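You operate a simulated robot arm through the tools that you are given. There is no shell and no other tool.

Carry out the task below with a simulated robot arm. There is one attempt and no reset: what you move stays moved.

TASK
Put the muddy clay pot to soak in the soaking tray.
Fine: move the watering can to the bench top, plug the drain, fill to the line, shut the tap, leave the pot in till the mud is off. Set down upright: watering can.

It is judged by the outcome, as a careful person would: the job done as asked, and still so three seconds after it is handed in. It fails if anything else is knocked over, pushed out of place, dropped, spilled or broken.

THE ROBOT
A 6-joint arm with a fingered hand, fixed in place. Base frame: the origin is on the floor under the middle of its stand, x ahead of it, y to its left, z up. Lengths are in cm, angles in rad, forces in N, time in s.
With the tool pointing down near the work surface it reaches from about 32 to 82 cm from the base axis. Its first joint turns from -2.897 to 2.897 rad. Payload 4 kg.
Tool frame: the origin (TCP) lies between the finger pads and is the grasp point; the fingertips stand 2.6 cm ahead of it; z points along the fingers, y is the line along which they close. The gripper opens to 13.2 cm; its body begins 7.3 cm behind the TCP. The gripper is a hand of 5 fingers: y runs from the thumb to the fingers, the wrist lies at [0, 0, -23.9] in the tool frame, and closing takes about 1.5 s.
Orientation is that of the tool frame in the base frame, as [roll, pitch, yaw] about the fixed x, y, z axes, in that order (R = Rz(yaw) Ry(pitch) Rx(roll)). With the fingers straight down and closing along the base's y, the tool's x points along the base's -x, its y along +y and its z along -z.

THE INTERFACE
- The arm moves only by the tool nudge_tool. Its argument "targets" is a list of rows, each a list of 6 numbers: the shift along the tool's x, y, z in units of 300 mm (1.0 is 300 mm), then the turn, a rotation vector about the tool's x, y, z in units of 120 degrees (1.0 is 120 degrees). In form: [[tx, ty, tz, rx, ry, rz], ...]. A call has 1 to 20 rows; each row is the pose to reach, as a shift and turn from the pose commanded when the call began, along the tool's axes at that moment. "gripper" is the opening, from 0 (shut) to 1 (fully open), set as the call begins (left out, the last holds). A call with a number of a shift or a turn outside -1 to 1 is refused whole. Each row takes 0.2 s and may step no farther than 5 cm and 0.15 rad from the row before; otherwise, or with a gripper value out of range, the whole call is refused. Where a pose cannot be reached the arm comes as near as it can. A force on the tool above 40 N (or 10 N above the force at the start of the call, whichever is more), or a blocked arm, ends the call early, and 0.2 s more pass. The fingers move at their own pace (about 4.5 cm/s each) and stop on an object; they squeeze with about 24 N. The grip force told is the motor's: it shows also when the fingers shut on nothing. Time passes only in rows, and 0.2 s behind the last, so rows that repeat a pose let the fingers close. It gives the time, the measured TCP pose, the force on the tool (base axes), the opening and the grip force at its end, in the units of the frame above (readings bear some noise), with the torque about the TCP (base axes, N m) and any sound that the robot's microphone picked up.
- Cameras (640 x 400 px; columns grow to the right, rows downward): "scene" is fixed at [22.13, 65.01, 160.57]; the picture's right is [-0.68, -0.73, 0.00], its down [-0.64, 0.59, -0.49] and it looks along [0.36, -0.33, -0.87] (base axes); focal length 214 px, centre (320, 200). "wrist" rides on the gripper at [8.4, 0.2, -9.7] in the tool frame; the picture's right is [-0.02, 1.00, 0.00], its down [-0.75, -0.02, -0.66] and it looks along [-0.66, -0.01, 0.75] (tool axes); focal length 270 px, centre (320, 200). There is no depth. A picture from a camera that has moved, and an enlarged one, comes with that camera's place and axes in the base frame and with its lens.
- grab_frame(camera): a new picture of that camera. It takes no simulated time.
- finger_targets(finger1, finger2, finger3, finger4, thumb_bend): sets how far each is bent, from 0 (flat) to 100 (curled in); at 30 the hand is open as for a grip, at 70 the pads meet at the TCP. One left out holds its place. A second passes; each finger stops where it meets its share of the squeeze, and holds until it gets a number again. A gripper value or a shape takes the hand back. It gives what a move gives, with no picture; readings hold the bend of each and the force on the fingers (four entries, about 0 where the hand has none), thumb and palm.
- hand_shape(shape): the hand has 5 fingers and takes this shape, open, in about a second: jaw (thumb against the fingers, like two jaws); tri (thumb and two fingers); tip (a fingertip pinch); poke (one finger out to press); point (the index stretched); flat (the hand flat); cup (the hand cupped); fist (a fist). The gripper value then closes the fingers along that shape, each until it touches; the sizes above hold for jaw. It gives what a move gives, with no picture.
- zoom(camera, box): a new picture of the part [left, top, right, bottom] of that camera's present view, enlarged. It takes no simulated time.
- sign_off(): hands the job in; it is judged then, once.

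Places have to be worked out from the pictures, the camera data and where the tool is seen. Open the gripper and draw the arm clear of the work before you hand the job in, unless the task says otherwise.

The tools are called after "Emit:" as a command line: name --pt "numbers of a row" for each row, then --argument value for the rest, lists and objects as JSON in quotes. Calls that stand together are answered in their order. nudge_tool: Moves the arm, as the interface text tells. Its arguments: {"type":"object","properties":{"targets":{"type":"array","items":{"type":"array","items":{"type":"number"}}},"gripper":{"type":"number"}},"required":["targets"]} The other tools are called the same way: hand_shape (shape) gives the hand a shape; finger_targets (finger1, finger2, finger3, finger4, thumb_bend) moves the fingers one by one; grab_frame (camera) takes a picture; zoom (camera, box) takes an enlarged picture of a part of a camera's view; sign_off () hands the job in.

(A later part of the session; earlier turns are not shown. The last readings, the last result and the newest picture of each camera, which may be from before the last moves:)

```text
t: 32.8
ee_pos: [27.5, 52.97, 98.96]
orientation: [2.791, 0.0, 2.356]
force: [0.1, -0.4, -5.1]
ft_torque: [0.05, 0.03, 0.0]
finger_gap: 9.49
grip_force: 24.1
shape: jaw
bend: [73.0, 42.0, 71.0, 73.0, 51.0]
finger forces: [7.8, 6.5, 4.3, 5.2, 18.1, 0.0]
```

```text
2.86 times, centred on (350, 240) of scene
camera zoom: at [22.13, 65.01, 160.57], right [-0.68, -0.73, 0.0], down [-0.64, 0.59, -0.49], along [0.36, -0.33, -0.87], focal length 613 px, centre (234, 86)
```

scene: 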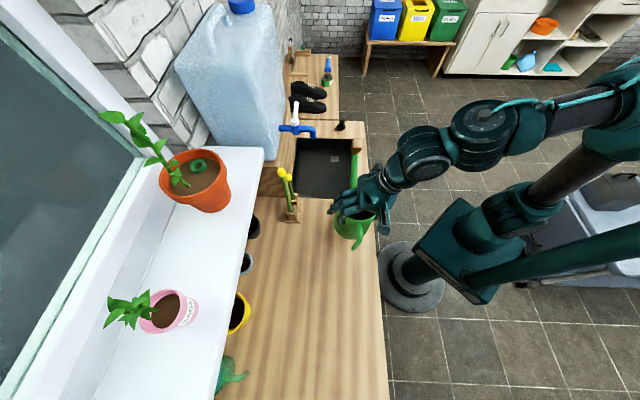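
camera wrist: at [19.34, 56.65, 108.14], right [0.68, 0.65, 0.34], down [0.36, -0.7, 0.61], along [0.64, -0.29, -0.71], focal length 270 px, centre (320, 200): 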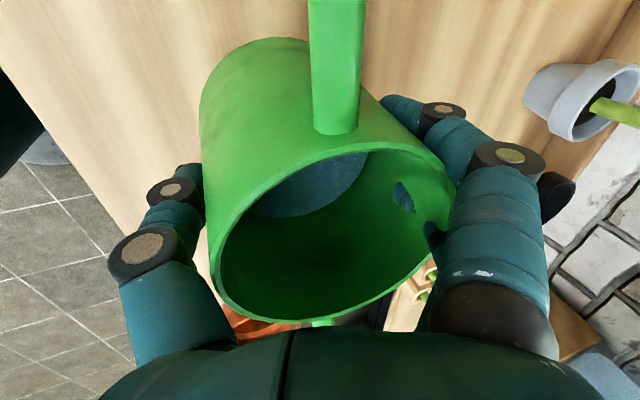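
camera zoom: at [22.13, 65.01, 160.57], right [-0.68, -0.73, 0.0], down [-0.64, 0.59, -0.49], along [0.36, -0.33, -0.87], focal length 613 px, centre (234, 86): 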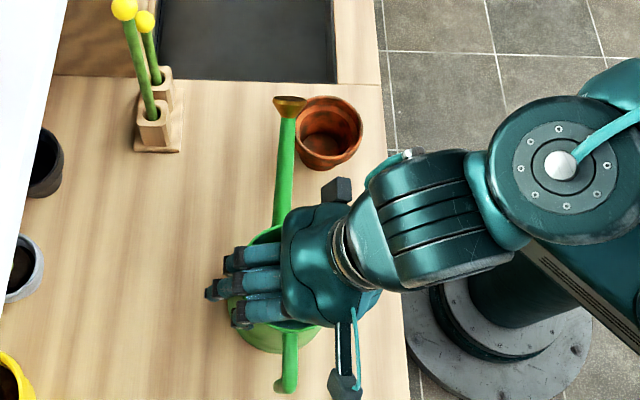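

The rose tip is close beside the pot, which would crowd the later pot grasp. I'll move another 7 cm along the bench before setting down.

Emit:
nudge_tool --pt "0.06 0.015 0.005 0 0 0" --pt "0.12 0.03 0.01 0 0 0" --pt "0.18 0.045 0.016 0 0 0" --pt "0.235 0.063 0.023 0 0 0"

Emit:
zoom --camera "scene" --box '[270, 170, 410, 310]'

```text
t: 33.8
ee_pos: [24.2, 59.37, 99.15]
orientation: [2.791, 0.0, 2.357]
force: [0.0, 0.4, -4.6]
ft_torque: [0.05, 0.05, 0.02]
finger_gap: 9.48
grip_force: 23.9
shape: jaw
bend: [73.0, 42.0, 71.0, 73.0, 51.0]
finger forces: [7.8, 6.4, 4.2, 5.2, 17.9, 0.0]
```

```text
2.86 times, centred on (340, 240) of scene
camera zoom: at [22.13, 65.01, 160.57], right [-0.68, -0.73, 0.0], down [-0.64, 0.59, -0.49], along [0.36, -0.33, -0.87], focal length 613 px, centre (263, 86)
```

zoom: 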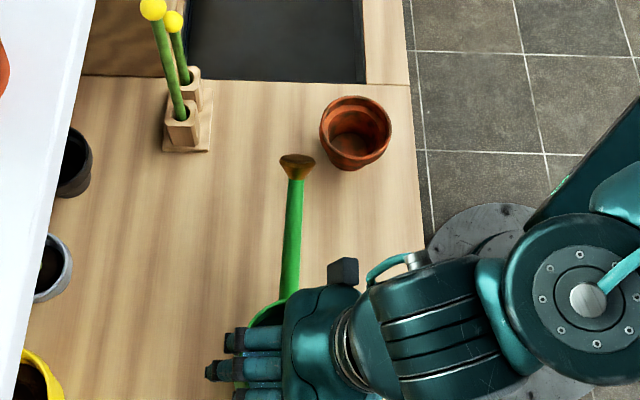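

Enough room now. I'll lower slowly and watch for the weight coming off the tool.

Emit:
nudge_tool --pt "0 -0.0046 0.0125 0 0 0" --pt "0 -0.0091 0.025 0 0 0" --pt "0 -0.0125 0.0345 0 0 0" --pt "0 -0.016 0.0438 0 0 0"

```text
t: 34.8
ee_pos: [24.09, 59.6, 97.72]
orientation: [2.79, 0.0, 2.356]
force: [0.7, 0.1, -5.0]
ft_torque: [0.05, 0.09, 0.0]
finger_gap: 9.51
grip_force: 23.9
shape: jaw
bend: [73.0, 42.0, 71.0, 73.0, 51.0]
finger forces: [7.8, 6.5, 4.2, 5.1, 17.8, 0.0]
```

Still carrying the full weight at z=97.7. I'll continue down in 2–3 mm steps.

Emit:
nudge_tool --pt "0 -0.0023 0.0063 0 0 0" --pt "0 -0.0046 0.0125 0 0 0" --pt "0 -0.0057 0.0157 0 0 0" --pt "0 -0.0068 0.0188 0 0 0"

Emit:
zoom --camera "scene" --box '[290, 250, 370, 350]'

```text
t: 35.8
ee_pos: [24.01, 59.6, 97.28]
orientation: [2.789, -0.001, 2.354]
force: [4.5, -2.7, 16.9]
ft_torque: [-0.7, 0.61, 0.2]
finger_gap: 9.54
grip_force: 23.5
shape: jaw
bend: [73.0, 41.0, 71.0, 73.0, 51.0]
finger forces: [8.6, 9.7, 6.8, 6.3, 24.5, 0.0]
```

```text
4.00 times, centred on (330, 300) of scene
camera zoom: at [22.13, 65.01, 160.57], right [-0.68, -0.73, 0.0], down [-0.64, 0.59, -0.49], along [0.36, -0.33, -0.87], focal length 858 px, centre (280, -200)
```

zoom: 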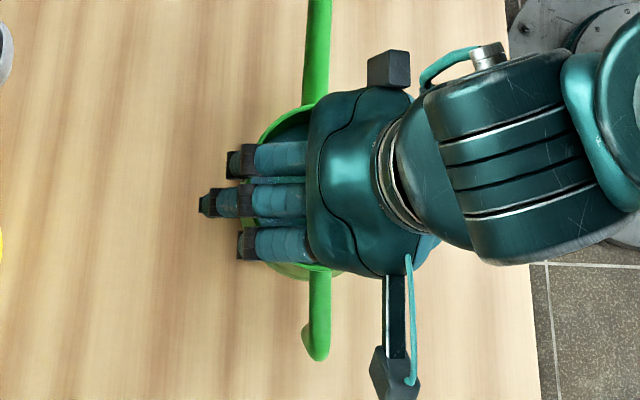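

The can is down on the bench (pressing about 17 N). I'll ease up 2 mm, open the hand, and lift away straight up.

Emit:
nudge_tool --pt "0 0.0023 -0.0063 0 0 0" --pt "0 0.0023 -0.0063 0 0 0"

Emit:
nudge_tool --pt "0 0 0 0 0 0" --pt "0 0 0 0 0 0" --pt "0 0 0 0 0 0" --pt "0 0 0 0 0 0" --pt "0 0 0 0 0 0" --pt "0 0 0 0 0 0" --gripper 1.0

Emit:
grab_frame --camera "wrist"

```text
t: 36.4
ee_pos: [24.09, 59.37, 97.4]
orientation: [2.791, 0.001, 2.356]
force: [4.5, 2.0, 8.5]
ft_torque: [-0.09, 0.27, 0.03]
finger_gap: 9.56
grip_force: 23.9
shape: jaw
bend: [73.0, 41.0, 71.0, 73.0, 51.0]
finger forces: [9.2, 9.4, 6.3, 6.4, 19.5, 0.0]
```

```text
t: 37.8
ee_pos: [24.05, 59.5, 97.29]
orientation: [2.789, 0.0, 2.355]
force: [0.5, 0.2, -0.1]
ft_torque: [0.02, -0.01, 0.0]
finger_gap: 13.18
grip_force: 0.1
shape: jaw
bend: [30.0, 30.0, 30.0, 30.0, 30.0]
finger forces: [0.0, 0.0, 0.0, 0.0, 0.0, 0.0]
```

```text
taken
camera wrist: at [15.82, 63.09, 106.43], right [0.68, 0.65, 0.34], down [0.36, -0.7, 0.61], along [0.64, -0.29, -0.71], focal length 270 px, centre (320, 200)
```

wrist: 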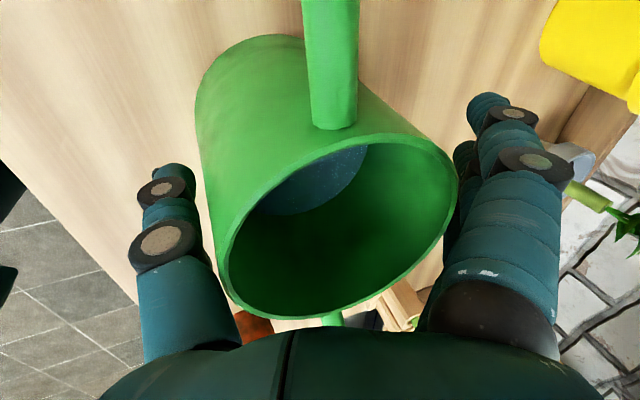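

No contact forces remain and the can stands on the bench. I'll rise straight up 15 cm and check that it stays put.

Emit:
nudge_tool --pt "0 0.0114 -0.0313 0 0 0" --pt "0 0.0285 -0.078 0 0 0" --pt "0 0.057 -0.157 0 0 0" --pt "0 0.0855 -0.235 0 0 0" --pt "0 0.114 -0.313 0 0 0" --pt "0 0.142 -0.392 0 0 0" --pt "0 0.171 -0.47 0 0 0"

Emit:
grab_frame --camera "wrist"

Emit:
grab_frame --camera "scene"

```text
t: 39.4
ee_pos: [24.18, 59.35, 112.57]
orientation: [2.79, 0.002, 2.358]
force: [1.0, 0.9, 0.2]
ft_torque: [0.02, 0.03, 0.02]
finger_gap: 13.17
grip_force: 0.0
shape: jaw
bend: [30.0, 30.0, 30.0, 30.0, 30.0]
finger forces: [0.0, 0.1, 0.0, 0.0, 0.0, 0.0]
```

```text
taken
camera wrist: at [15.99, 63.04, 121.67], right [0.68, 0.65, 0.34], down [0.36, -0.7, 0.61], along [0.64, -0.29, -0.71], focal length 270 px, centre (320, 200)
```

wrist: 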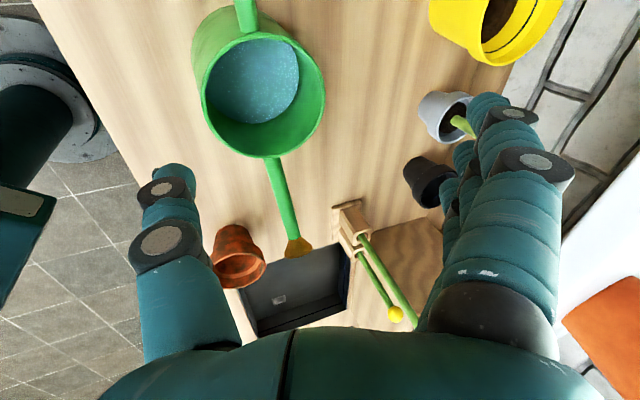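

```text
taken
```

scene: 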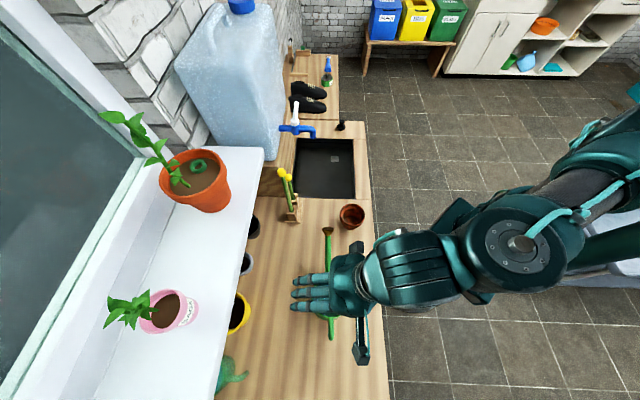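

The can stands upright on the open bench. Next is the plug: I'll bring the hand back to vertical and travel along the robot side of the bench, clear of sticks and tap.

Emit:
nudge_tool --pt "-0.06 -0.05 -0.02 0.0208 0 0" --pt "-0.18 -0.1 -0.04 0.0417 0 0" --pt "-0.3 -0.16 -0.06 0.0625 0 0" --pt "-0.43 -0.21 -0.08 0.0833 0 0" --pt "-0.56 -0.25 -0.1 0.1042 0 0" --pt "-0.69 -0.28 -0.116 0.125 0 0" --pt "-0.83 -0.28 -0.116 0.1458 0 0" --pt "-0.963 -0.28 -0.116 0.1667 0 0"

Emit:
nudge_tool --pt "-0.13 0.02 0 0 0 0" --pt "-0.26 0.04 0 0 0 0" --pt "-0.39 0.06 0 0 0 0" --pt "-0.52 0.08 0 0 0 0" --pt "-0.65 0.1 0 0 0 0" --pt "-0.78 0.12 0 0 0 0" --pt "-0.91 0.14 0 0 0 0"

Emit:
grab_frame --camera "wrist"

Emit:
grab_frame --camera "scene"

```text
t: 41.2
ee_pos: [37.76, 32.63, 112.63]
orientation: [-3.141, 0.0, 2.356]
force: [0.1, -0.7, 0.4]
ft_torque: [0.03, -0.01, -0.03]
finger_gap: 13.2
grip_force: 0.1
shape: jaw
bend: [30.0, 30.0, 30.0, 30.0, 30.0]
finger forces: [0.0, 0.0, 0.0, 0.0, 0.0, 0.0]
```

```text
t: 42.8
ee_pos: [60.43, 16.17, 112.59]
orientation: [3.137, 0.001, 2.359]
force: [-0.9, 1.1, 0.2]
ft_torque: [0.02, -0.01, -0.03]
finger_gap: 13.19
grip_force: 0.0
shape: jaw
bend: [30.0, 30.0, 30.0, 30.0, 30.0]
finger forces: [0.0, 0.1, 0.0, 0.0, 0.1, 0.1]
```

```text
taken
camera wrist: at [54.51, 22.15, 122.19], right [0.72, 0.69, 0.0], down [0.52, -0.54, 0.66], along [0.46, -0.47, -0.75], focal length 270 px, centre (320, 200)
```

wrist: 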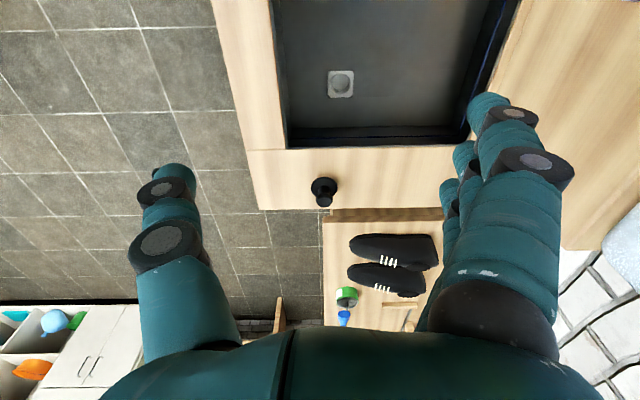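

```text
taken
```

scene: 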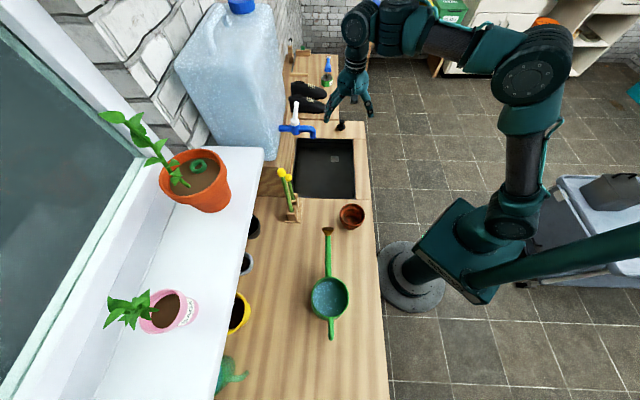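

The can stands upright on the bench and the hand is now near the plug. I'll zoom in on plug and drain to place them precisely.

Emit:
zoom --camera "wrist" --box '[270, 50, 400, 220]'

Emit:
zoom --camera "scene" --box '[310, 110, 370, 170]'

```text
2.35 times, centred on (335, 135) of wrist
camera zoom: at [54.51, 22.15, 122.19], right [0.72, 0.69, 0.0], down [0.52, -0.54, 0.66], along [0.46, -0.47, -0.75], focal length 636 px, centre (285, 353)
```

zoom: 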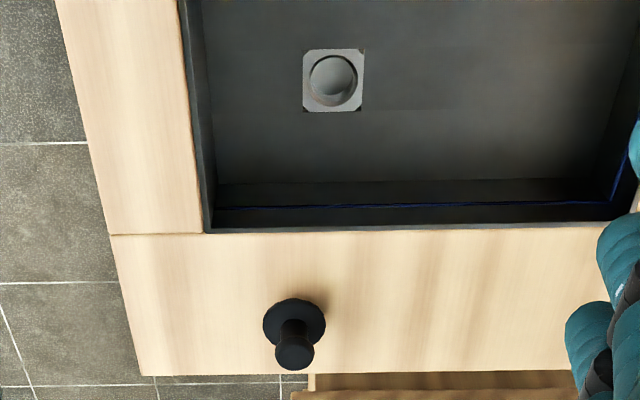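

```text
6.67 times, centred on (340, 140) of scene
camera zoom: at [22.13, 65.01, 160.57], right [-0.68, -0.73, 0.0], down [-0.64, 0.59, -0.49], along [0.36, -0.33, -0.87], focal length 1430 px, centre (187, 600)
```

zoom: 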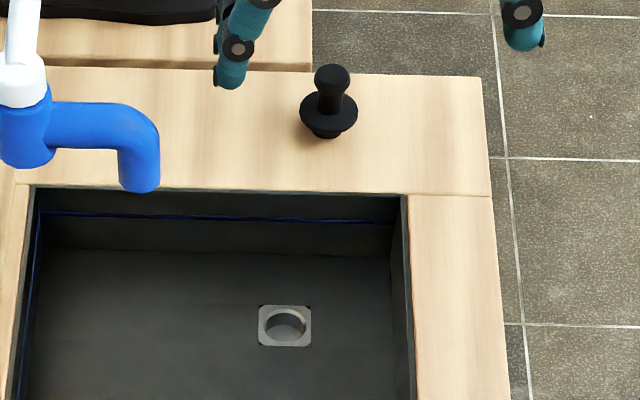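

Plug is around p≈54.5, q≈49, with its knob top near z≈92.5. I'll move above it for a steeper view that fixes its q better.

Emit:
nudge_tool --pt "-0.1 0.002 0.03 0 0 0" --pt "-0.22 0.004 0.08 0 0 0" --pt "-0.34 0.006 0.14 0 0 0" --pt "-0.46 0.008 0.2 0 0 0" --pt "-0.54 0.01 0.26 0 0 0" --pt "-0.59 0.011 0.32 0 0 0"

Emit:
grab_frame --camera "wrist"

Emit:
zoom --camera "scene" --box '[300, 90, 380, 170]'

```text
t: 44.2
ee_pos: [73.08, 3.78, 103.15]
orientation: [3.14, 0.001, 2.356]
force: [0.2, 1.3, 0.5]
ft_torque: [0.02, -0.01, -0.01]
finger_gap: 13.19
grip_force: 0.1
shape: jaw
bend: [30.0, 30.0, 30.0, 30.0, 30.0]
finger forces: [0.0, 0.0, 0.0, 0.0, 0.0, 0.0]
```

```text
taken
camera wrist: at [67.27, 9.89, 112.74], right [0.72, 0.69, 0.0], down [0.52, -0.54, 0.66], along [0.46, -0.47, -0.75], focal length 270 px, centre (320, 200)
```

wrist: 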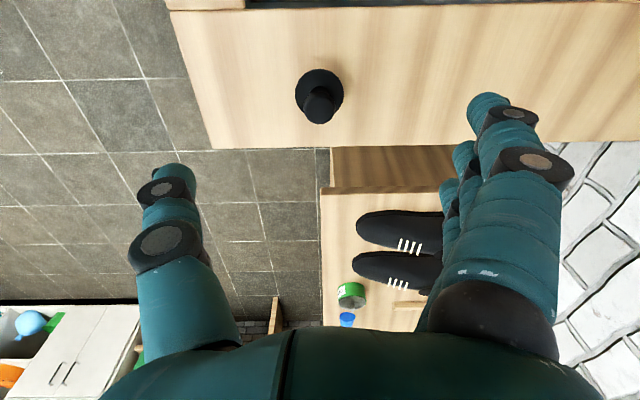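

```text
5.00 times, centred on (340, 130) of scene
camera zoom: at [22.13, 65.01, 160.57], right [-0.68, -0.73, 0.0], down [-0.64, 0.59, -0.49], along [0.36, -0.33, -0.87], focal length 1072 px, centre (220, 550)
```

zoom: 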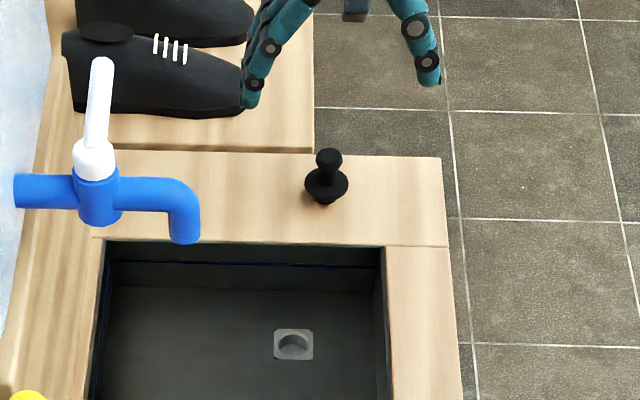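

The plug is at p≈54.45, q≈48.6 (knob top z≈93, flange z≈90) and the drain at p≈57.07, q≈36.0, z≈82.25; both views agree. I'll try the three-finger shape in free air to see how it closes.

Emit:
hand_shape --shape "tri"

Emit:
grab_frame --camera "wrist"

Emit:
nudge_tool --pt "0 0 0 0 0 0" --pt "0 0 0 0 0 0" --pt "0 0 0 0 0 0" --pt "0 0 0 0 0 0" --pt "0 0 0 0 0 0" --pt "0 0 0 0 0 0" --pt "0 0 0 0 0 0" --gripper 0.15

Emit:
grab_frame --camera "wrist"

Emit:
zoom --camera "scene" --box '[310, 50, 400, 140]'

```text
t: 45.1
ee_pos: [73.13, 3.78, 103.14]
orientation: [3.14, 0.0, 2.356]
force: [0.8, -0.5, 0.6]
ft_torque: [-0.02, -0.02, -0.07]
finger_gap: 13.19
grip_force: 0.0
shape: tri
bend: [0.0, 30.0, 30.0, 0.0, 30.0]
finger forces: [0.0, 0.0, 0.0, 0.0, 0.1, 0.0]
```

```text
taken
camera wrist: at [67.25, 9.93, 112.73], right [0.72, 0.69, 0.0], down [0.52, -0.54, 0.66], along [0.46, -0.47, -0.75], focal length 270 px, centre (320, 200)
```

wrist: 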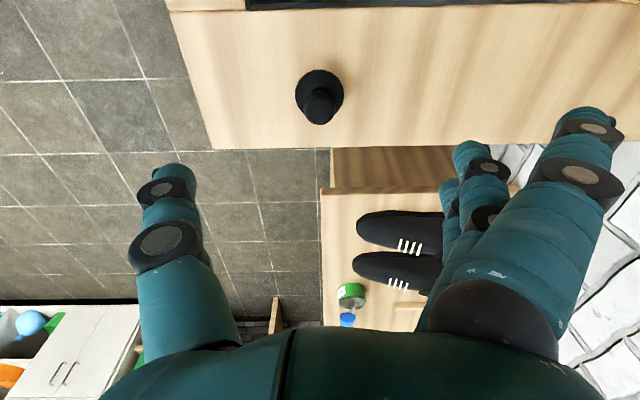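

```text
t: 46.7
ee_pos: [73.07, 3.83, 103.11]
orientation: [3.142, 0.0, 2.357]
force: [0.3, 1.2, -1.2]
ft_torque: [0.02, -0.01, 0.01]
finger_gap: 2.02
grip_force: 0.1
shape: tri
bend: [0.0, 73.0, 73.0, 0.0, 70.0]
finger forces: [0.0, 0.0, 0.0, 0.1, 0.0, 0.1]
```

```text
taken
camera wrist: at [67.25, 9.92, 112.72], right [0.72, 0.69, 0.0], down [0.52, -0.54, 0.66], along [0.46, -0.47, -0.75], focal length 270 px, centre (320, 200)
```

wrist: 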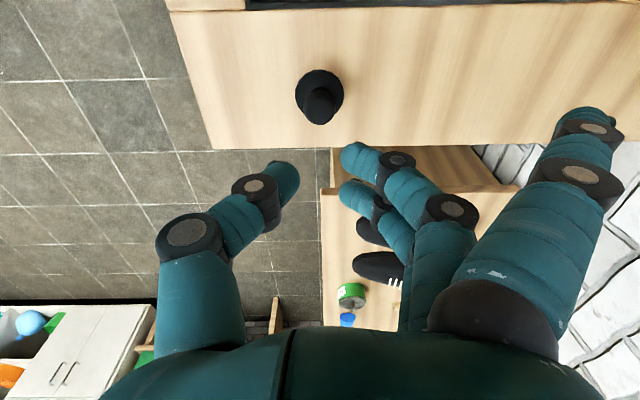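

```text
4.44 times, centred on (355, 95) of scene
camera zoom: at [22.13, 65.01, 160.57], right [-0.68, -0.73, 0.0], down [-0.64, 0.59, -0.49], along [0.36, -0.33, -0.87], focal length 953 px, centre (164, 667)
```

zoom: 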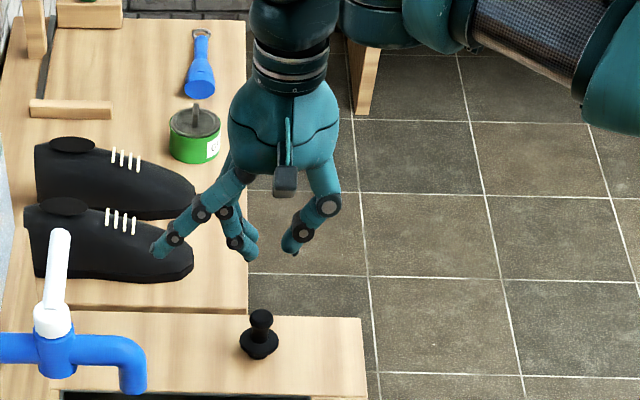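

The three-finger shape pinches right at the tool centre with the outer fingers out of the way, which suits the knob. I'll open it to about 6 cm and come down over the plug, stopping a little above for a check.

Emit:
nudge_tool --pt "0.004 0.001 0.04 0 0 0" --pt "0.008 0.002 0.1 0 0 0" --pt "0.012 0.002 0.16 0 0 0" --pt "0.012 0.002 0.21 0 0 0" --pt "0.012 0.002 0.235 0 0 0" --gripper 0.45

Emit:
grab_frame --camera "wrist"

Emit:
zoom --camera "scene" --box '[300, 80, 390, 150]'

```text
t: 47.9
ee_pos: [72.71, 4.25, 96.11]
orientation: [3.141, -0.001, 2.357]
force: [-0.6, -0.1, -0.6]
ft_torque: [-0.01, -0.02, -0.01]
finger_gap: 5.85
grip_force: 0.0
shape: tri
bend: [0.0, 73.0, 73.0, 0.0, 70.0]
finger forces: [0.0, 0.0, 0.0, 0.1, 0.1, 0.1]
```

```text
taken
camera wrist: at [66.92, 10.28, 105.75], right [0.72, 0.69, 0.0], down [0.52, -0.54, 0.66], along [0.46, -0.47, -0.75], focal length 270 px, centre (320, 200)
```

wrist: 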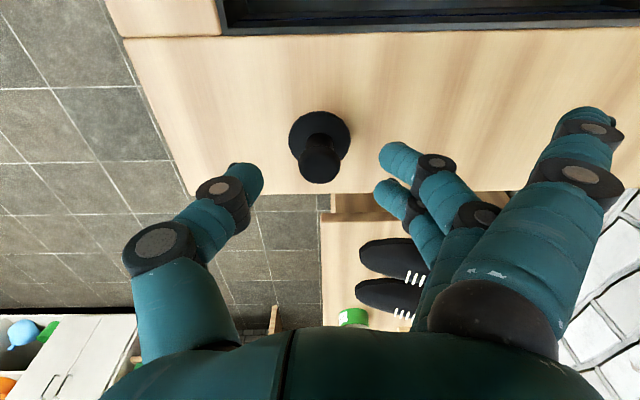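

```text
5.71 times, centred on (345, 115) of scene
camera zoom: at [22.13, 65.01, 160.57], right [-0.68, -0.73, 0.0], down [-0.64, 0.59, -0.49], along [0.36, -0.33, -0.87], focal length 1226 px, centre (177, 686)
```

zoom: 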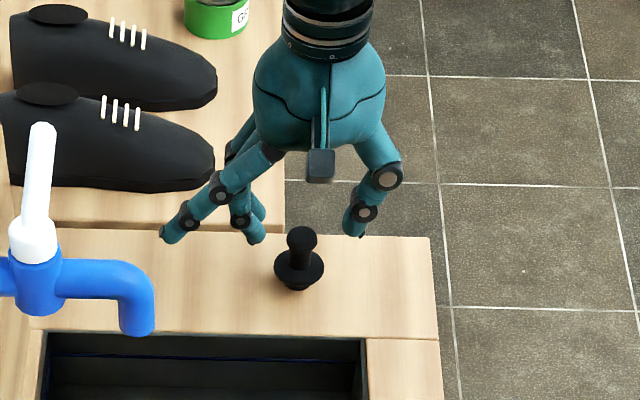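

The plug lies midway between thumb and fingers; only a 2–3 mm shift along q is needed. I'll go down to knob height with the tips kept above the flange.

Emit:
nudge_tool --pt "-0.004 0 0.035 0 0 0" --pt "-0.008 0 0.07 0 0 0" --pt "-0.008 0 0.095 0 0 0"

Emit:
grab_frame --camera "wrist"

Emit:
zoom --camera "scene" --box '[310, 90, 370, 150]'

```text
t: 48.7
ee_pos: [72.99, 3.92, 93.21]
orientation: [3.139, -0.001, 2.356]
force: [-0.5, 0.9, 0.0]
ft_torque: [-0.03, -0.01, 0.0]
finger_gap: 5.85
grip_force: 0.0
shape: tri
bend: [0.0, 73.0, 73.0, 0.0, 70.0]
finger forces: [0.0, 0.0, 0.1, 0.0, 0.1, 0.1]
```

```text
taken
camera wrist: at [67.21, 10.08, 102.84], right [0.72, 0.69, 0.0], down [0.52, -0.54, 0.66], along [0.46, -0.47, -0.75], focal length 270 px, centre (320, 200)
```

wrist: 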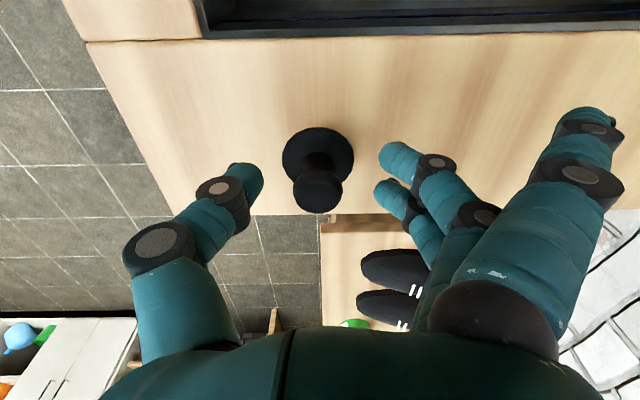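

```text
6.67 times, centred on (340, 120) of scene
camera zoom: at [22.13, 65.01, 160.57], right [-0.68, -0.73, 0.0], down [-0.64, 0.59, -0.49], along [0.36, -0.33, -0.87], focal length 1430 px, centre (187, 733)
```

zoom: 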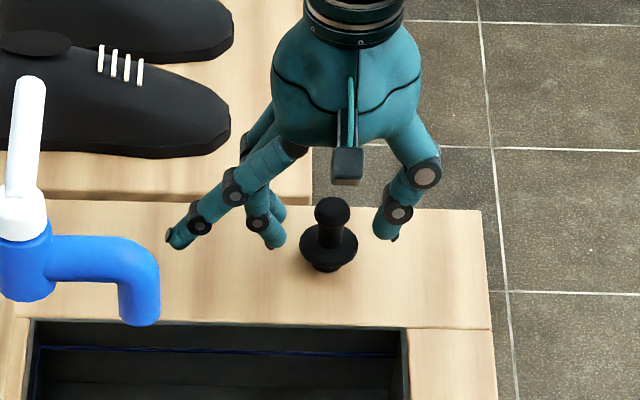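

The knob top sits at the TCP, centred to about a millimetre. Closing on it now.

Emit:
nudge_tool --pt "0 0 0 0 0 0" --pt "0 0 0 0 0 0" --pt "0 0 0 0 0 0" --pt "0 0 0 0 0 0" --pt "0 0 0 0 0 0" --pt "0 0 0 0 0 0" --gripper 0.0

Emit:
grab_frame --camera "wrist"

Emit:
zoom --camera "scene" --box '[310, 90, 370, 150]'

```text
t: 50.1
ee_pos: [73.02, 4.02, 93.28]
orientation: [3.14, 0.001, 2.357]
force: [-0.1, 0.3, -0.4]
ft_torque: [0.0, 0.03, 0.01]
finger_gap: 1.09
grip_force: 23.8
shape: tri
bend: [25.0, 71.0, 72.0, 25.0, 71.0]
finger forces: [0.0, 8.1, 12.3, 0.0, 19.6, 0.0]
```

```text
taken
camera wrist: at [67.21, 10.09, 102.84], right [0.72, 0.69, 0.0], down [0.52, -0.54, 0.66], along [0.46, -0.47, -0.75], focal length 270 px, centre (320, 200)
```

wrist: 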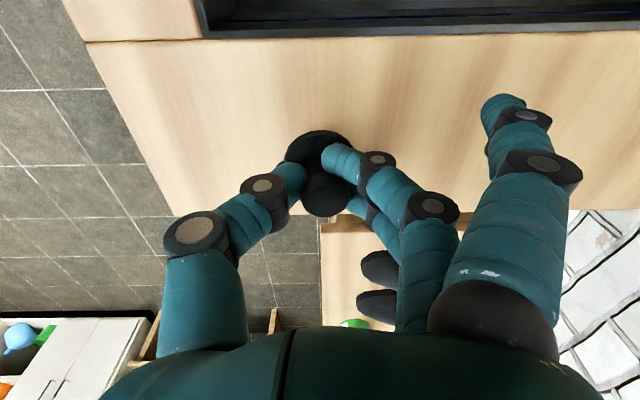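

```text
6.67 times, centred on (340, 120) of scene
camera zoom: at [22.13, 65.01, 160.57], right [-0.68, -0.73, 0.0], down [-0.64, 0.59, -0.49], along [0.36, -0.33, -0.87], focal length 1430 px, centre (187, 733)
```

zoom: 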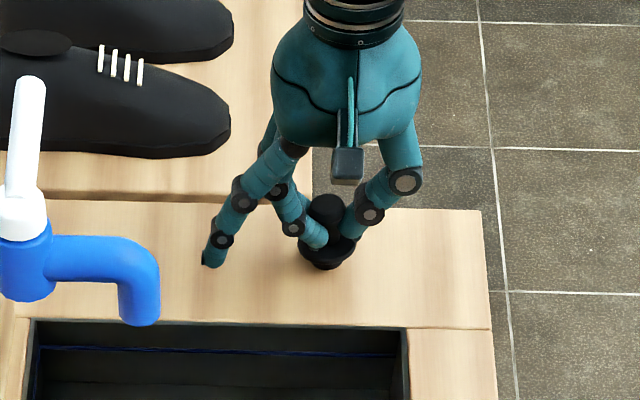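

The plug is held with balanced forces (8 and 12 N against 20 N). I'll lift it 6 cm and look at how it hangs.

Emit:
nudge_tool --pt "0 0 -0.02 0 0 0" --pt "0 0 -0.06 0 0 0" --pt "0 0 -0.11 0 0 0" --pt "0 0 -0.16 0 0 0" --pt "0 0 -0.2 0 0 0"

Emit:
zoom --camera "wrist" --box '[240, 90, 420, 250]'

Emit:
zoom --camera "scene" --box '[310, 70, 370, 130]'

```text
t: 51.3
ee_pos: [73.13, 3.97, 99.39]
orientation: [3.139, 0.0, 2.357]
force: [0.3, 1.0, -0.2]
ft_torque: [-0.03, 0.01, -0.01]
finger_gap: 1.08
grip_force: 24.1
shape: tri
bend: [26.0, 71.0, 72.0, 26.0, 71.0]
finger forces: [0.1, 7.9, 12.5, 0.0, 19.7, 0.0]
```

```text
2.50 times, centred on (330, 170) of wrist
camera zoom: at [67.24, 10.09, 109.01], right [0.72, 0.69, 0.0], down [0.52, -0.54, 0.66], along [0.46, -0.47, -0.75], focal length 676 px, centre (295, 275)
```

zoom: 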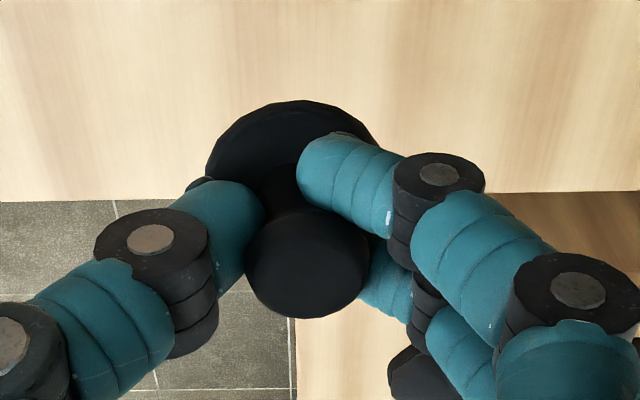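

```text
6.67 times, centred on (340, 100) of scene
camera zoom: at [22.13, 65.01, 160.57], right [-0.68, -0.73, 0.0], down [-0.64, 0.59, -0.49], along [0.36, -0.33, -0.87], focal length 1430 px, centre (187, 867)
```

zoom: 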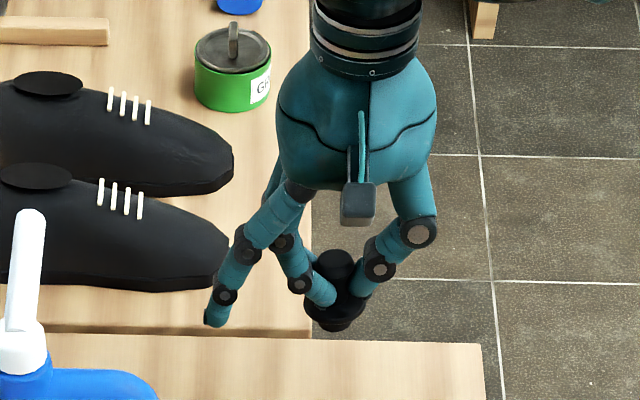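

The plug hangs nearly straight, leaning about 5° in the grip. I'll carry it over the drain and turn the hand slightly so the plug is vertical.

Emit:
nudge_tool --pt "0.07 0.012 0 -0.008 -0.005 0" --pt "0.16 0.028 0 -0.018 -0.01 0" --pt "0.25 0.044 0 -0.028 -0.014 0" --pt "0.34 0.06 0.01 -0.036 -0.018 0" --pt "0.434 0.074 0.02 -0.043 -0.022 0"

Emit:
grab_frame --camera "wrist"

Emit:
zoom --camera "scene" --box '[300, 100, 370, 170]'

```text
t: 52.5
ee_pos: [65.31, 14.91, 98.82]
orientation: [3.048, 0.046, 2.352]
force: [-0.5, 0.6, -0.1]
ft_torque: [0.02, -0.01, -0.04]
finger_gap: 1.09
grip_force: 23.8
shape: tri
bend: [26.0, 71.0, 72.0, 26.0, 71.0]
finger forces: [0.1, 7.8, 12.6, 0.0, 19.7, 0.0]
```

```text
taken
camera wrist: at [58.6, 20.77, 108.06], right [0.72, 0.69, 0.09], down [0.45, -0.57, 0.69], along [0.53, -0.45, -0.72], focal length 270 px, centre (320, 200)
```

wrist: 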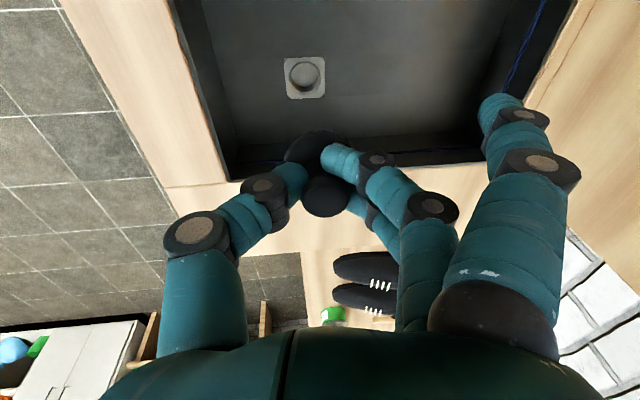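

```text
5.71 times, centred on (335, 135) of scene
camera zoom: at [22.13, 65.01, 160.57], right [-0.68, -0.73, 0.0], down [-0.64, 0.59, -0.49], along [0.36, -0.33, -0.87], focal length 1226 px, centre (234, 571)
```

zoom: 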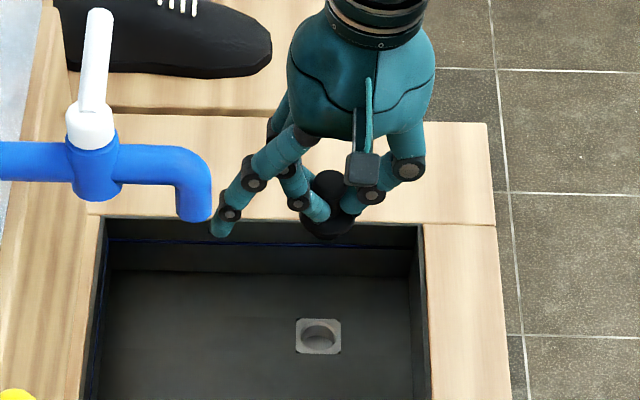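

The drain re-measures at p≈57.1, q≈35.9. I'll check the plug's position in the hand once more before lowering.

Emit:
zoom --camera "wrist" --box '[250, 40, 410, 240]'

Emit:
zoom --camera "scene" --box '[325, 120, 365, 170]'

```text
2.00 times, centred on (330, 140) of wrist
camera zoom: at [58.6, 20.77, 108.06], right [0.72, 0.69, 0.09], down [0.45, -0.57, 0.69], along [0.53, -0.45, -0.72], focal length 541 px, centre (300, 320)
```

zoom: 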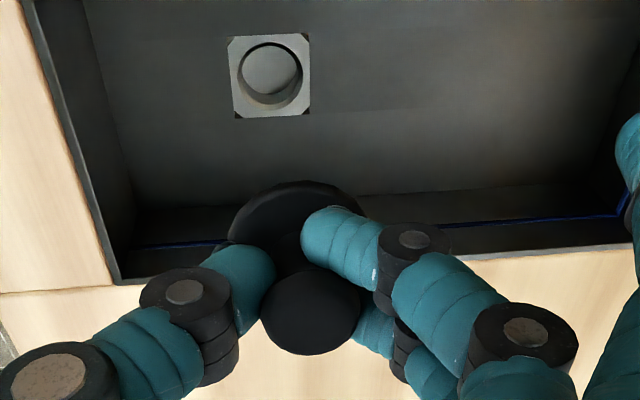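

```text
8.00 times, centred on (345, 145) of scene
camera zoom: at [22.13, 65.01, 160.57], right [-0.68, -0.73, 0.0], down [-0.64, 0.59, -0.49], along [0.36, -0.33, -0.87], focal length 1716 px, centre (120, 640)
```

zoom: 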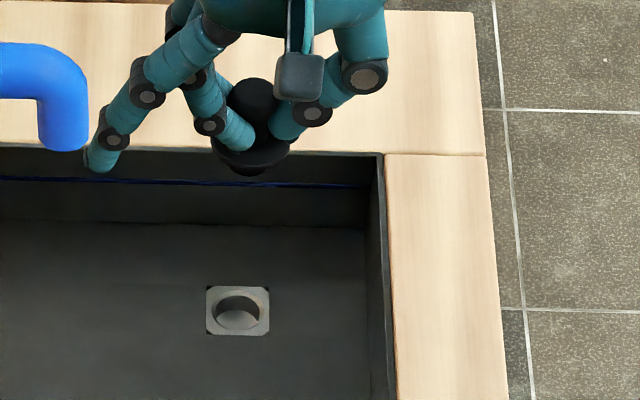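

The flange centre is at (57.05, 35.7) and the drain at about (57.1, 35.9), so a 2 mm correction is needed. I'll lower to about 1.5 cm above the drain.

Emit:
nudge_tool --pt "0.001 -0.006 0.08 0 0 0" --pt "0.003 -0.013 0.16 0 0 0" --pt "0.005 -0.02 0.24 0 0 0" --pt "0.0083 -0.0277 0.325 0 0 0"

Emit:
grab_frame --camera "wrist"

Emit:
zoom --camera "scene" --box '[310, 130, 370, 180]'

```text
t: 53.5
ee_pos: [65.48, 14.94, 88.79]
orientation: [3.048, 0.047, 2.354]
force: [0.1, 0.0, -0.4]
ft_torque: [0.0, 0.02, 0.01]
finger_gap: 1.08
grip_force: 24.3
shape: tri
bend: [26.0, 71.0, 72.0, 26.0, 71.0]
finger forces: [0.0, 7.8, 12.6, 0.0, 19.8, 0.0]
```

```text
taken
camera wrist: at [58.77, 20.73, 98.04], right [0.72, 0.69, 0.09], down [0.46, -0.56, 0.69], along [0.53, -0.45, -0.72], focal length 270 px, centre (320, 200)
```

wrist: 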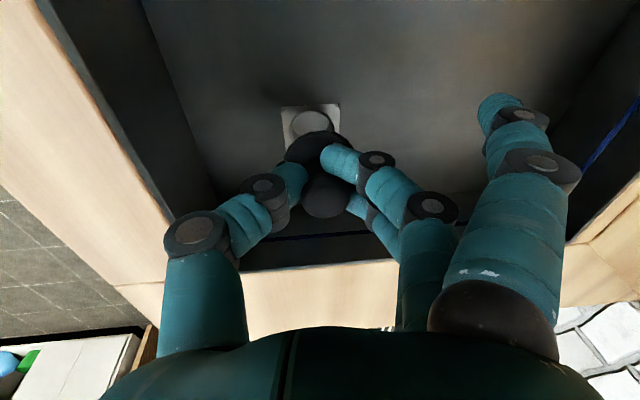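

```text
8.00 times, centred on (340, 155) of scene
camera zoom: at [22.13, 65.01, 160.57], right [-0.68, -0.73, 0.0], down [-0.64, 0.59, -0.49], along [0.36, -0.33, -0.87], focal length 1716 px, centre (160, 560)
```

zoom: 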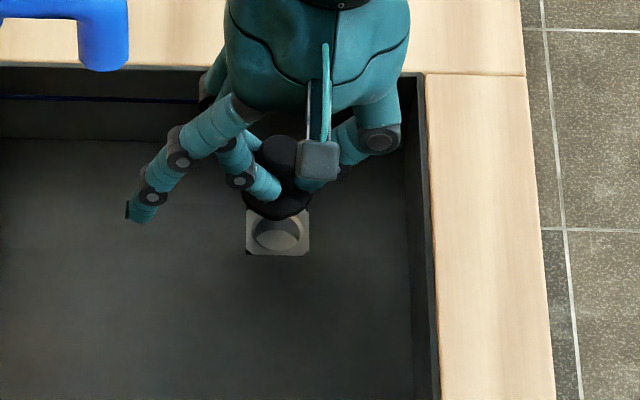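

About 1.5 cm to go. I'll zoom in to compare flange and drain centres.

Emit:
zoom --camera "wrist" --box '[250, 80, 390, 230]'

Emit:
zoom --camera "scene" --box '[325, 140, 355, 165]'

```text
2.67 times, centred on (320, 155) of wrist
camera zoom: at [58.77, 20.73, 98.04], right [0.72, 0.69, 0.09], down [0.46, -0.56, 0.69], along [0.53, -0.45, -0.72], focal length 721 px, centre (320, 320)
```

zoom: 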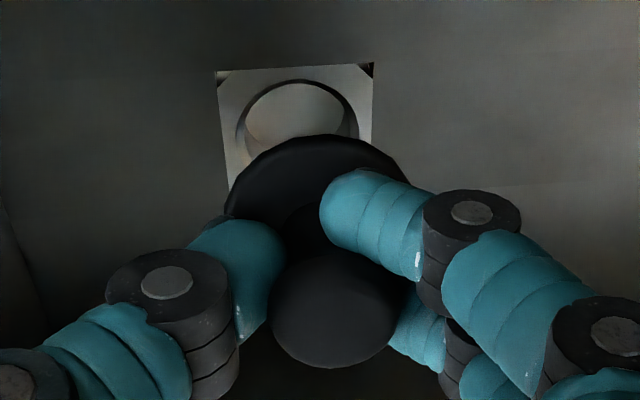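

```text
16.00 times, centred on (340, 152) of scene
camera zoom: at [22.13, 65.01, 160.57], right [-0.68, -0.73, 0.0], down [-0.64, 0.59, -0.49], along [0.36, -0.33, -0.87], focal length 3432 px, centre (0, 960)
```

zoom: 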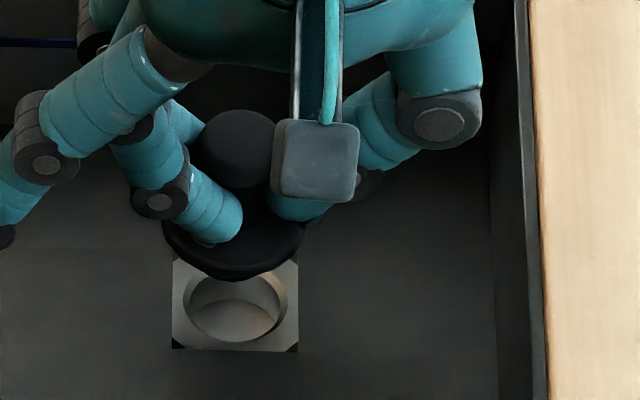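

Flange and drain agree within 2 mm, with the flange slightly too far towards the wall. I'll correct that and lower until it seats; the force stop will show contact.

Emit:
nudge_tool --pt "0 -0.0067 0 0 0 0" --pt "0.0008 -0.0082 0.0166 0 0 0" --pt "0.0015 -0.0097 0.0332 0 0 0" --pt "0.0023 -0.0112 0.0498 0 0 0" --pt "0.003 -0.0127 0.0664 0 0 0" --pt "0.0037 -0.0142 0.083 0 0 0" --pt "0.0041 -0.015 0.092 0 0 0"

Emit:
zoom --camera "wrist" --box '[250, 80, 390, 230]'

Emit:
zoom --camera "scene" --box '[325, 140, 355, 165]'

```text
t: 55.1
ee_pos: [65.55, 14.84, 86.37]
orientation: [3.046, 0.047, 2.356]
force: [-8.1, 6.0, 27.6]
ft_torque: [0.0, 0.01, 0.01]
finger_gap: 1.24
grip_force: 23.9
shape: tri
bend: [26.0, 71.0, 72.0, 26.0, 72.0]
finger forces: [0.1, 11.2, 14.6, 0.1, 29.2, 0.0]
```

```text
2.67 times, centred on (320, 155) of wrist
camera zoom: at [58.66, 20.57, 95.53], right [0.72, 0.69, 0.1], down [0.45, -0.57, 0.69], along [0.53, -0.45, -0.72], focal length 721 px, centre (320, 320)
```

zoom: 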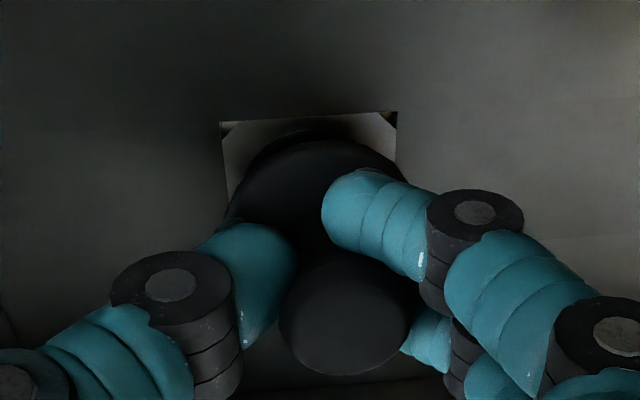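

```text
16.00 times, centred on (340, 152) of scene
camera zoom: at [22.13, 65.01, 160.57], right [-0.68, -0.73, 0.0], down [-0.64, 0.59, -0.49], along [0.36, -0.33, -0.87], focal length 3432 px, centre (0, 960)
```

zoom: 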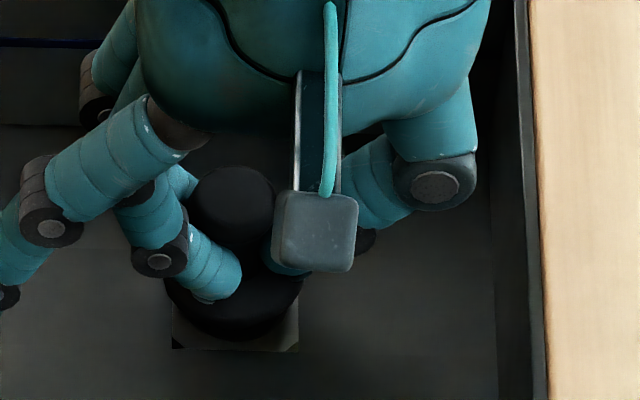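

The plug stub is inside the hole (tool at 86.4, where resting on the plate would have stopped it at about 87.6) and it is pressing down. I'll open the fingers to release it and look at how it sits.

Emit:
nudge_tool --pt "0 0 0 0 0 0" --pt "0 0 0 0 0 0" --pt "0 0 0 0 0 0" --gripper 0.4

Emit:
zoom --camera "wrist" --box '[250, 80, 390, 230]'

Emit:
zoom --camera "scene" --box '[325, 140, 355, 165]'

```text
t: 55.9
ee_pos: [65.43, 14.73, 86.03]
orientation: [3.051, 0.046, 2.351]
force: [0.0, 0.5, -0.7]
ft_torque: [-0.01, 0.0, -0.03]
finger_gap: 5.18
grip_force: 0.1
shape: tri
bend: [0.0, 73.0, 73.0, 0.0, 70.0]
finger forces: [0.0, 0.0, 0.0, 0.0, 0.0, 0.0]
```

```text
2.67 times, centred on (320, 155) of wrist
camera zoom: at [58.68, 20.47, 95.29], right [0.72, 0.69, 0.09], down [0.46, -0.56, 0.69], along [0.53, -0.45, -0.72], focal length 721 px, centre (320, 320)
```

zoom: 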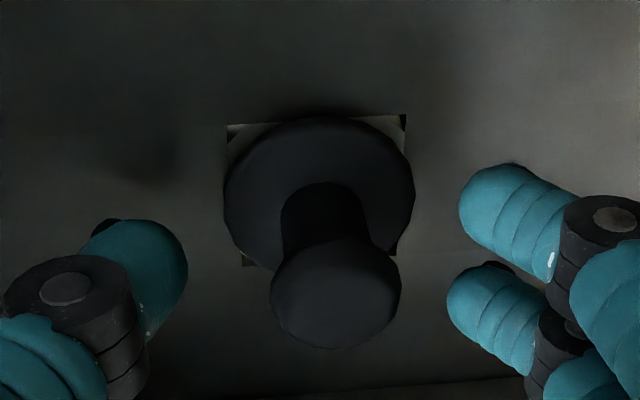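

```text
16.00 times, centred on (340, 152) of scene
camera zoom: at [22.13, 65.01, 160.57], right [-0.68, -0.73, 0.0], down [-0.64, 0.59, -0.49], along [0.36, -0.33, -0.87], focal length 3432 px, centre (0, 960)
```

zoom: 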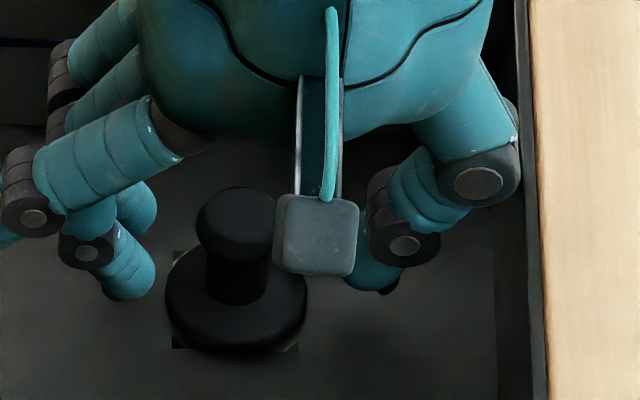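

The plug sits upright with its flange flush over the drain plate, after being pressed with 27 N. I'll lift the hand straight up, clear of the knob.

Emit:
nudge_tool --pt "-0.0031 0.006 -0.066 0 0 0" --pt "-0.009 0.018 -0.2 0 0 0" --pt "-0.0155 0.03 -0.332 0 0 0" --pt "-0.0215 0.042 -0.464 0 0 0" --pt "-0.0215 0.042 -0.6 0 0 0"

Emit:
grab_frame --camera "wrist"

Emit:
zoom --camera "scene" --box '[290, 130, 370, 200]'

```text
t: 57.1
ee_pos: [64.87, 14.58, 103.99]
orientation: [3.052, 0.046, 2.355]
force: [0.3, 0.2, -0.7]
ft_torque: [0.02, 0.01, 0.01]
finger_gap: 5.17
grip_force: 0.0
shape: tri
bend: [0.0, 73.0, 73.0, 0.0, 70.0]
finger forces: [0.1, 0.0, 0.1, 0.0, 0.0, 0.0]
```

```text
taken
camera wrist: at [58.21, 20.32, 113.23], right [0.72, 0.69, 0.09], down [0.46, -0.56, 0.69], along [0.53, -0.45, -0.72], focal length 270 px, centre (320, 200)
```

wrist: 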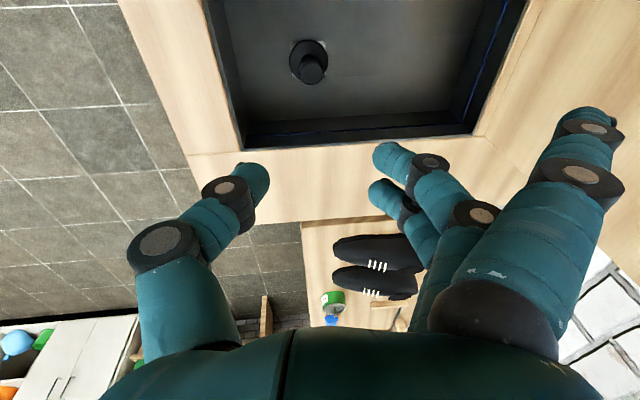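

```text
5.71 times, centred on (330, 165) of scene
camera zoom: at [22.13, 65.01, 160.57], right [-0.68, -0.73, 0.0], down [-0.64, 0.59, -0.49], along [0.36, -0.33, -0.87], focal length 1226 px, centre (263, 400)
```

zoom: 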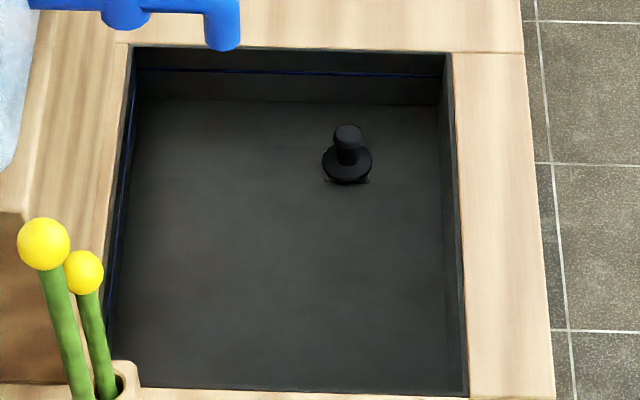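

The plug is seated and centred, and I can see the blue fill line around the tray wall (about z≈85.7). Now the pot: I'll straighten the hand, return to the jaw shape and move above it.

Emit:
nudge_tool --pt "0.1 -0.02 -0.03 0.006 0.003 0" --pt "0.22 -0.04 -0.08 0.012 0.006 0" --pt "0.34 -0.06 -0.12 0.02 0.01 0" --pt "0.47 -0.08 -0.15 0.026 0.013 0" --pt "0.6 -0.1 -0.18 0.032 0.016 0" --pt "0.73 -0.12 -0.2 0.038 0.019 0" --pt "0.853 -0.135 -0.214 0.043 0.022 0"

Emit:
hand_shape --shape "jaw"

Emit:
grab_frame --camera "wrist"

Emit:
zoom --camera "scene" --box '[310, 180, 390, 250]'

```text
t: 58.7
ee_pos: [43.43, 29.47, 108.87]
orientation: [3.14, -0.001, 2.356]
force: [0.4, 0.6, -0.5]
ft_torque: [-0.03, 0.0, 0.01]
finger_gap: 5.23
grip_force: 0.0
shape: tri
bend: [0.0, 73.0, 73.0, 0.0, 70.0]
finger forces: [0.0, 0.0, 0.0, 0.0, 0.0, 0.1]
```

```text
t: 59.6
ee_pos: [43.58, 29.47, 108.92]
orientation: [3.14, -0.001, 2.357]
force: [-0.5, 0.0, 0.2]
ft_torque: [0.0, -0.02, -0.01]
finger_gap: 13.16
grip_force: 0.0
shape: jaw
bend: [30.0, 30.0, 30.0, 30.0, 30.0]
finger forces: [0.0, 0.0, 0.0, 0.0, 0.0, 0.0]
```

```text
taken
camera wrist: at [37.71, 35.5, 118.45], right [0.72, 0.69, 0.0], down [0.52, -0.54, 0.66], along [0.46, -0.47, -0.75], focal length 270 px, centre (320, 200)
```

wrist: 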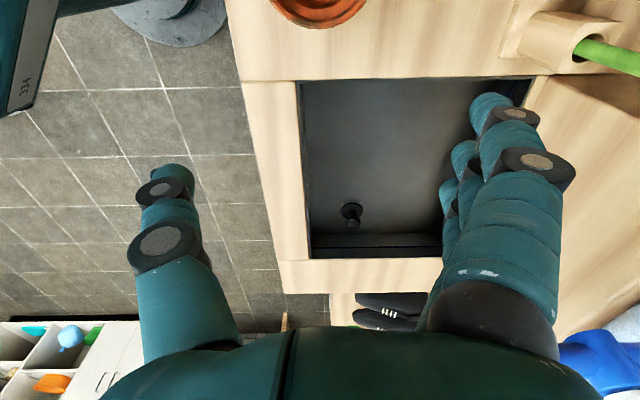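

```text
5.71 times, centred on (350, 215) of scene
camera zoom: at [22.13, 65.01, 160.57], right [-0.68, -0.73, 0.0], down [-0.64, 0.59, -0.49], along [0.36, -0.33, -0.87], focal length 1226 px, centre (149, 114)
```

zoom: 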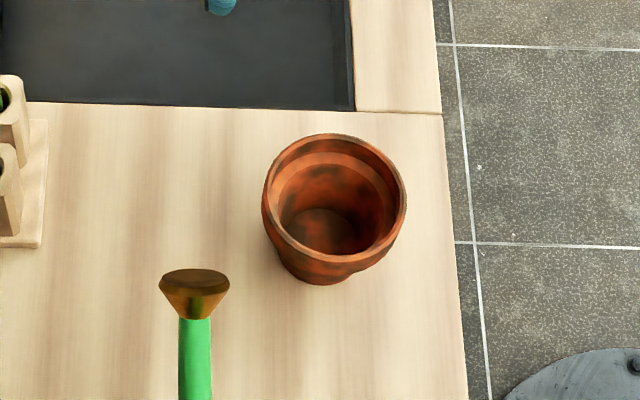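

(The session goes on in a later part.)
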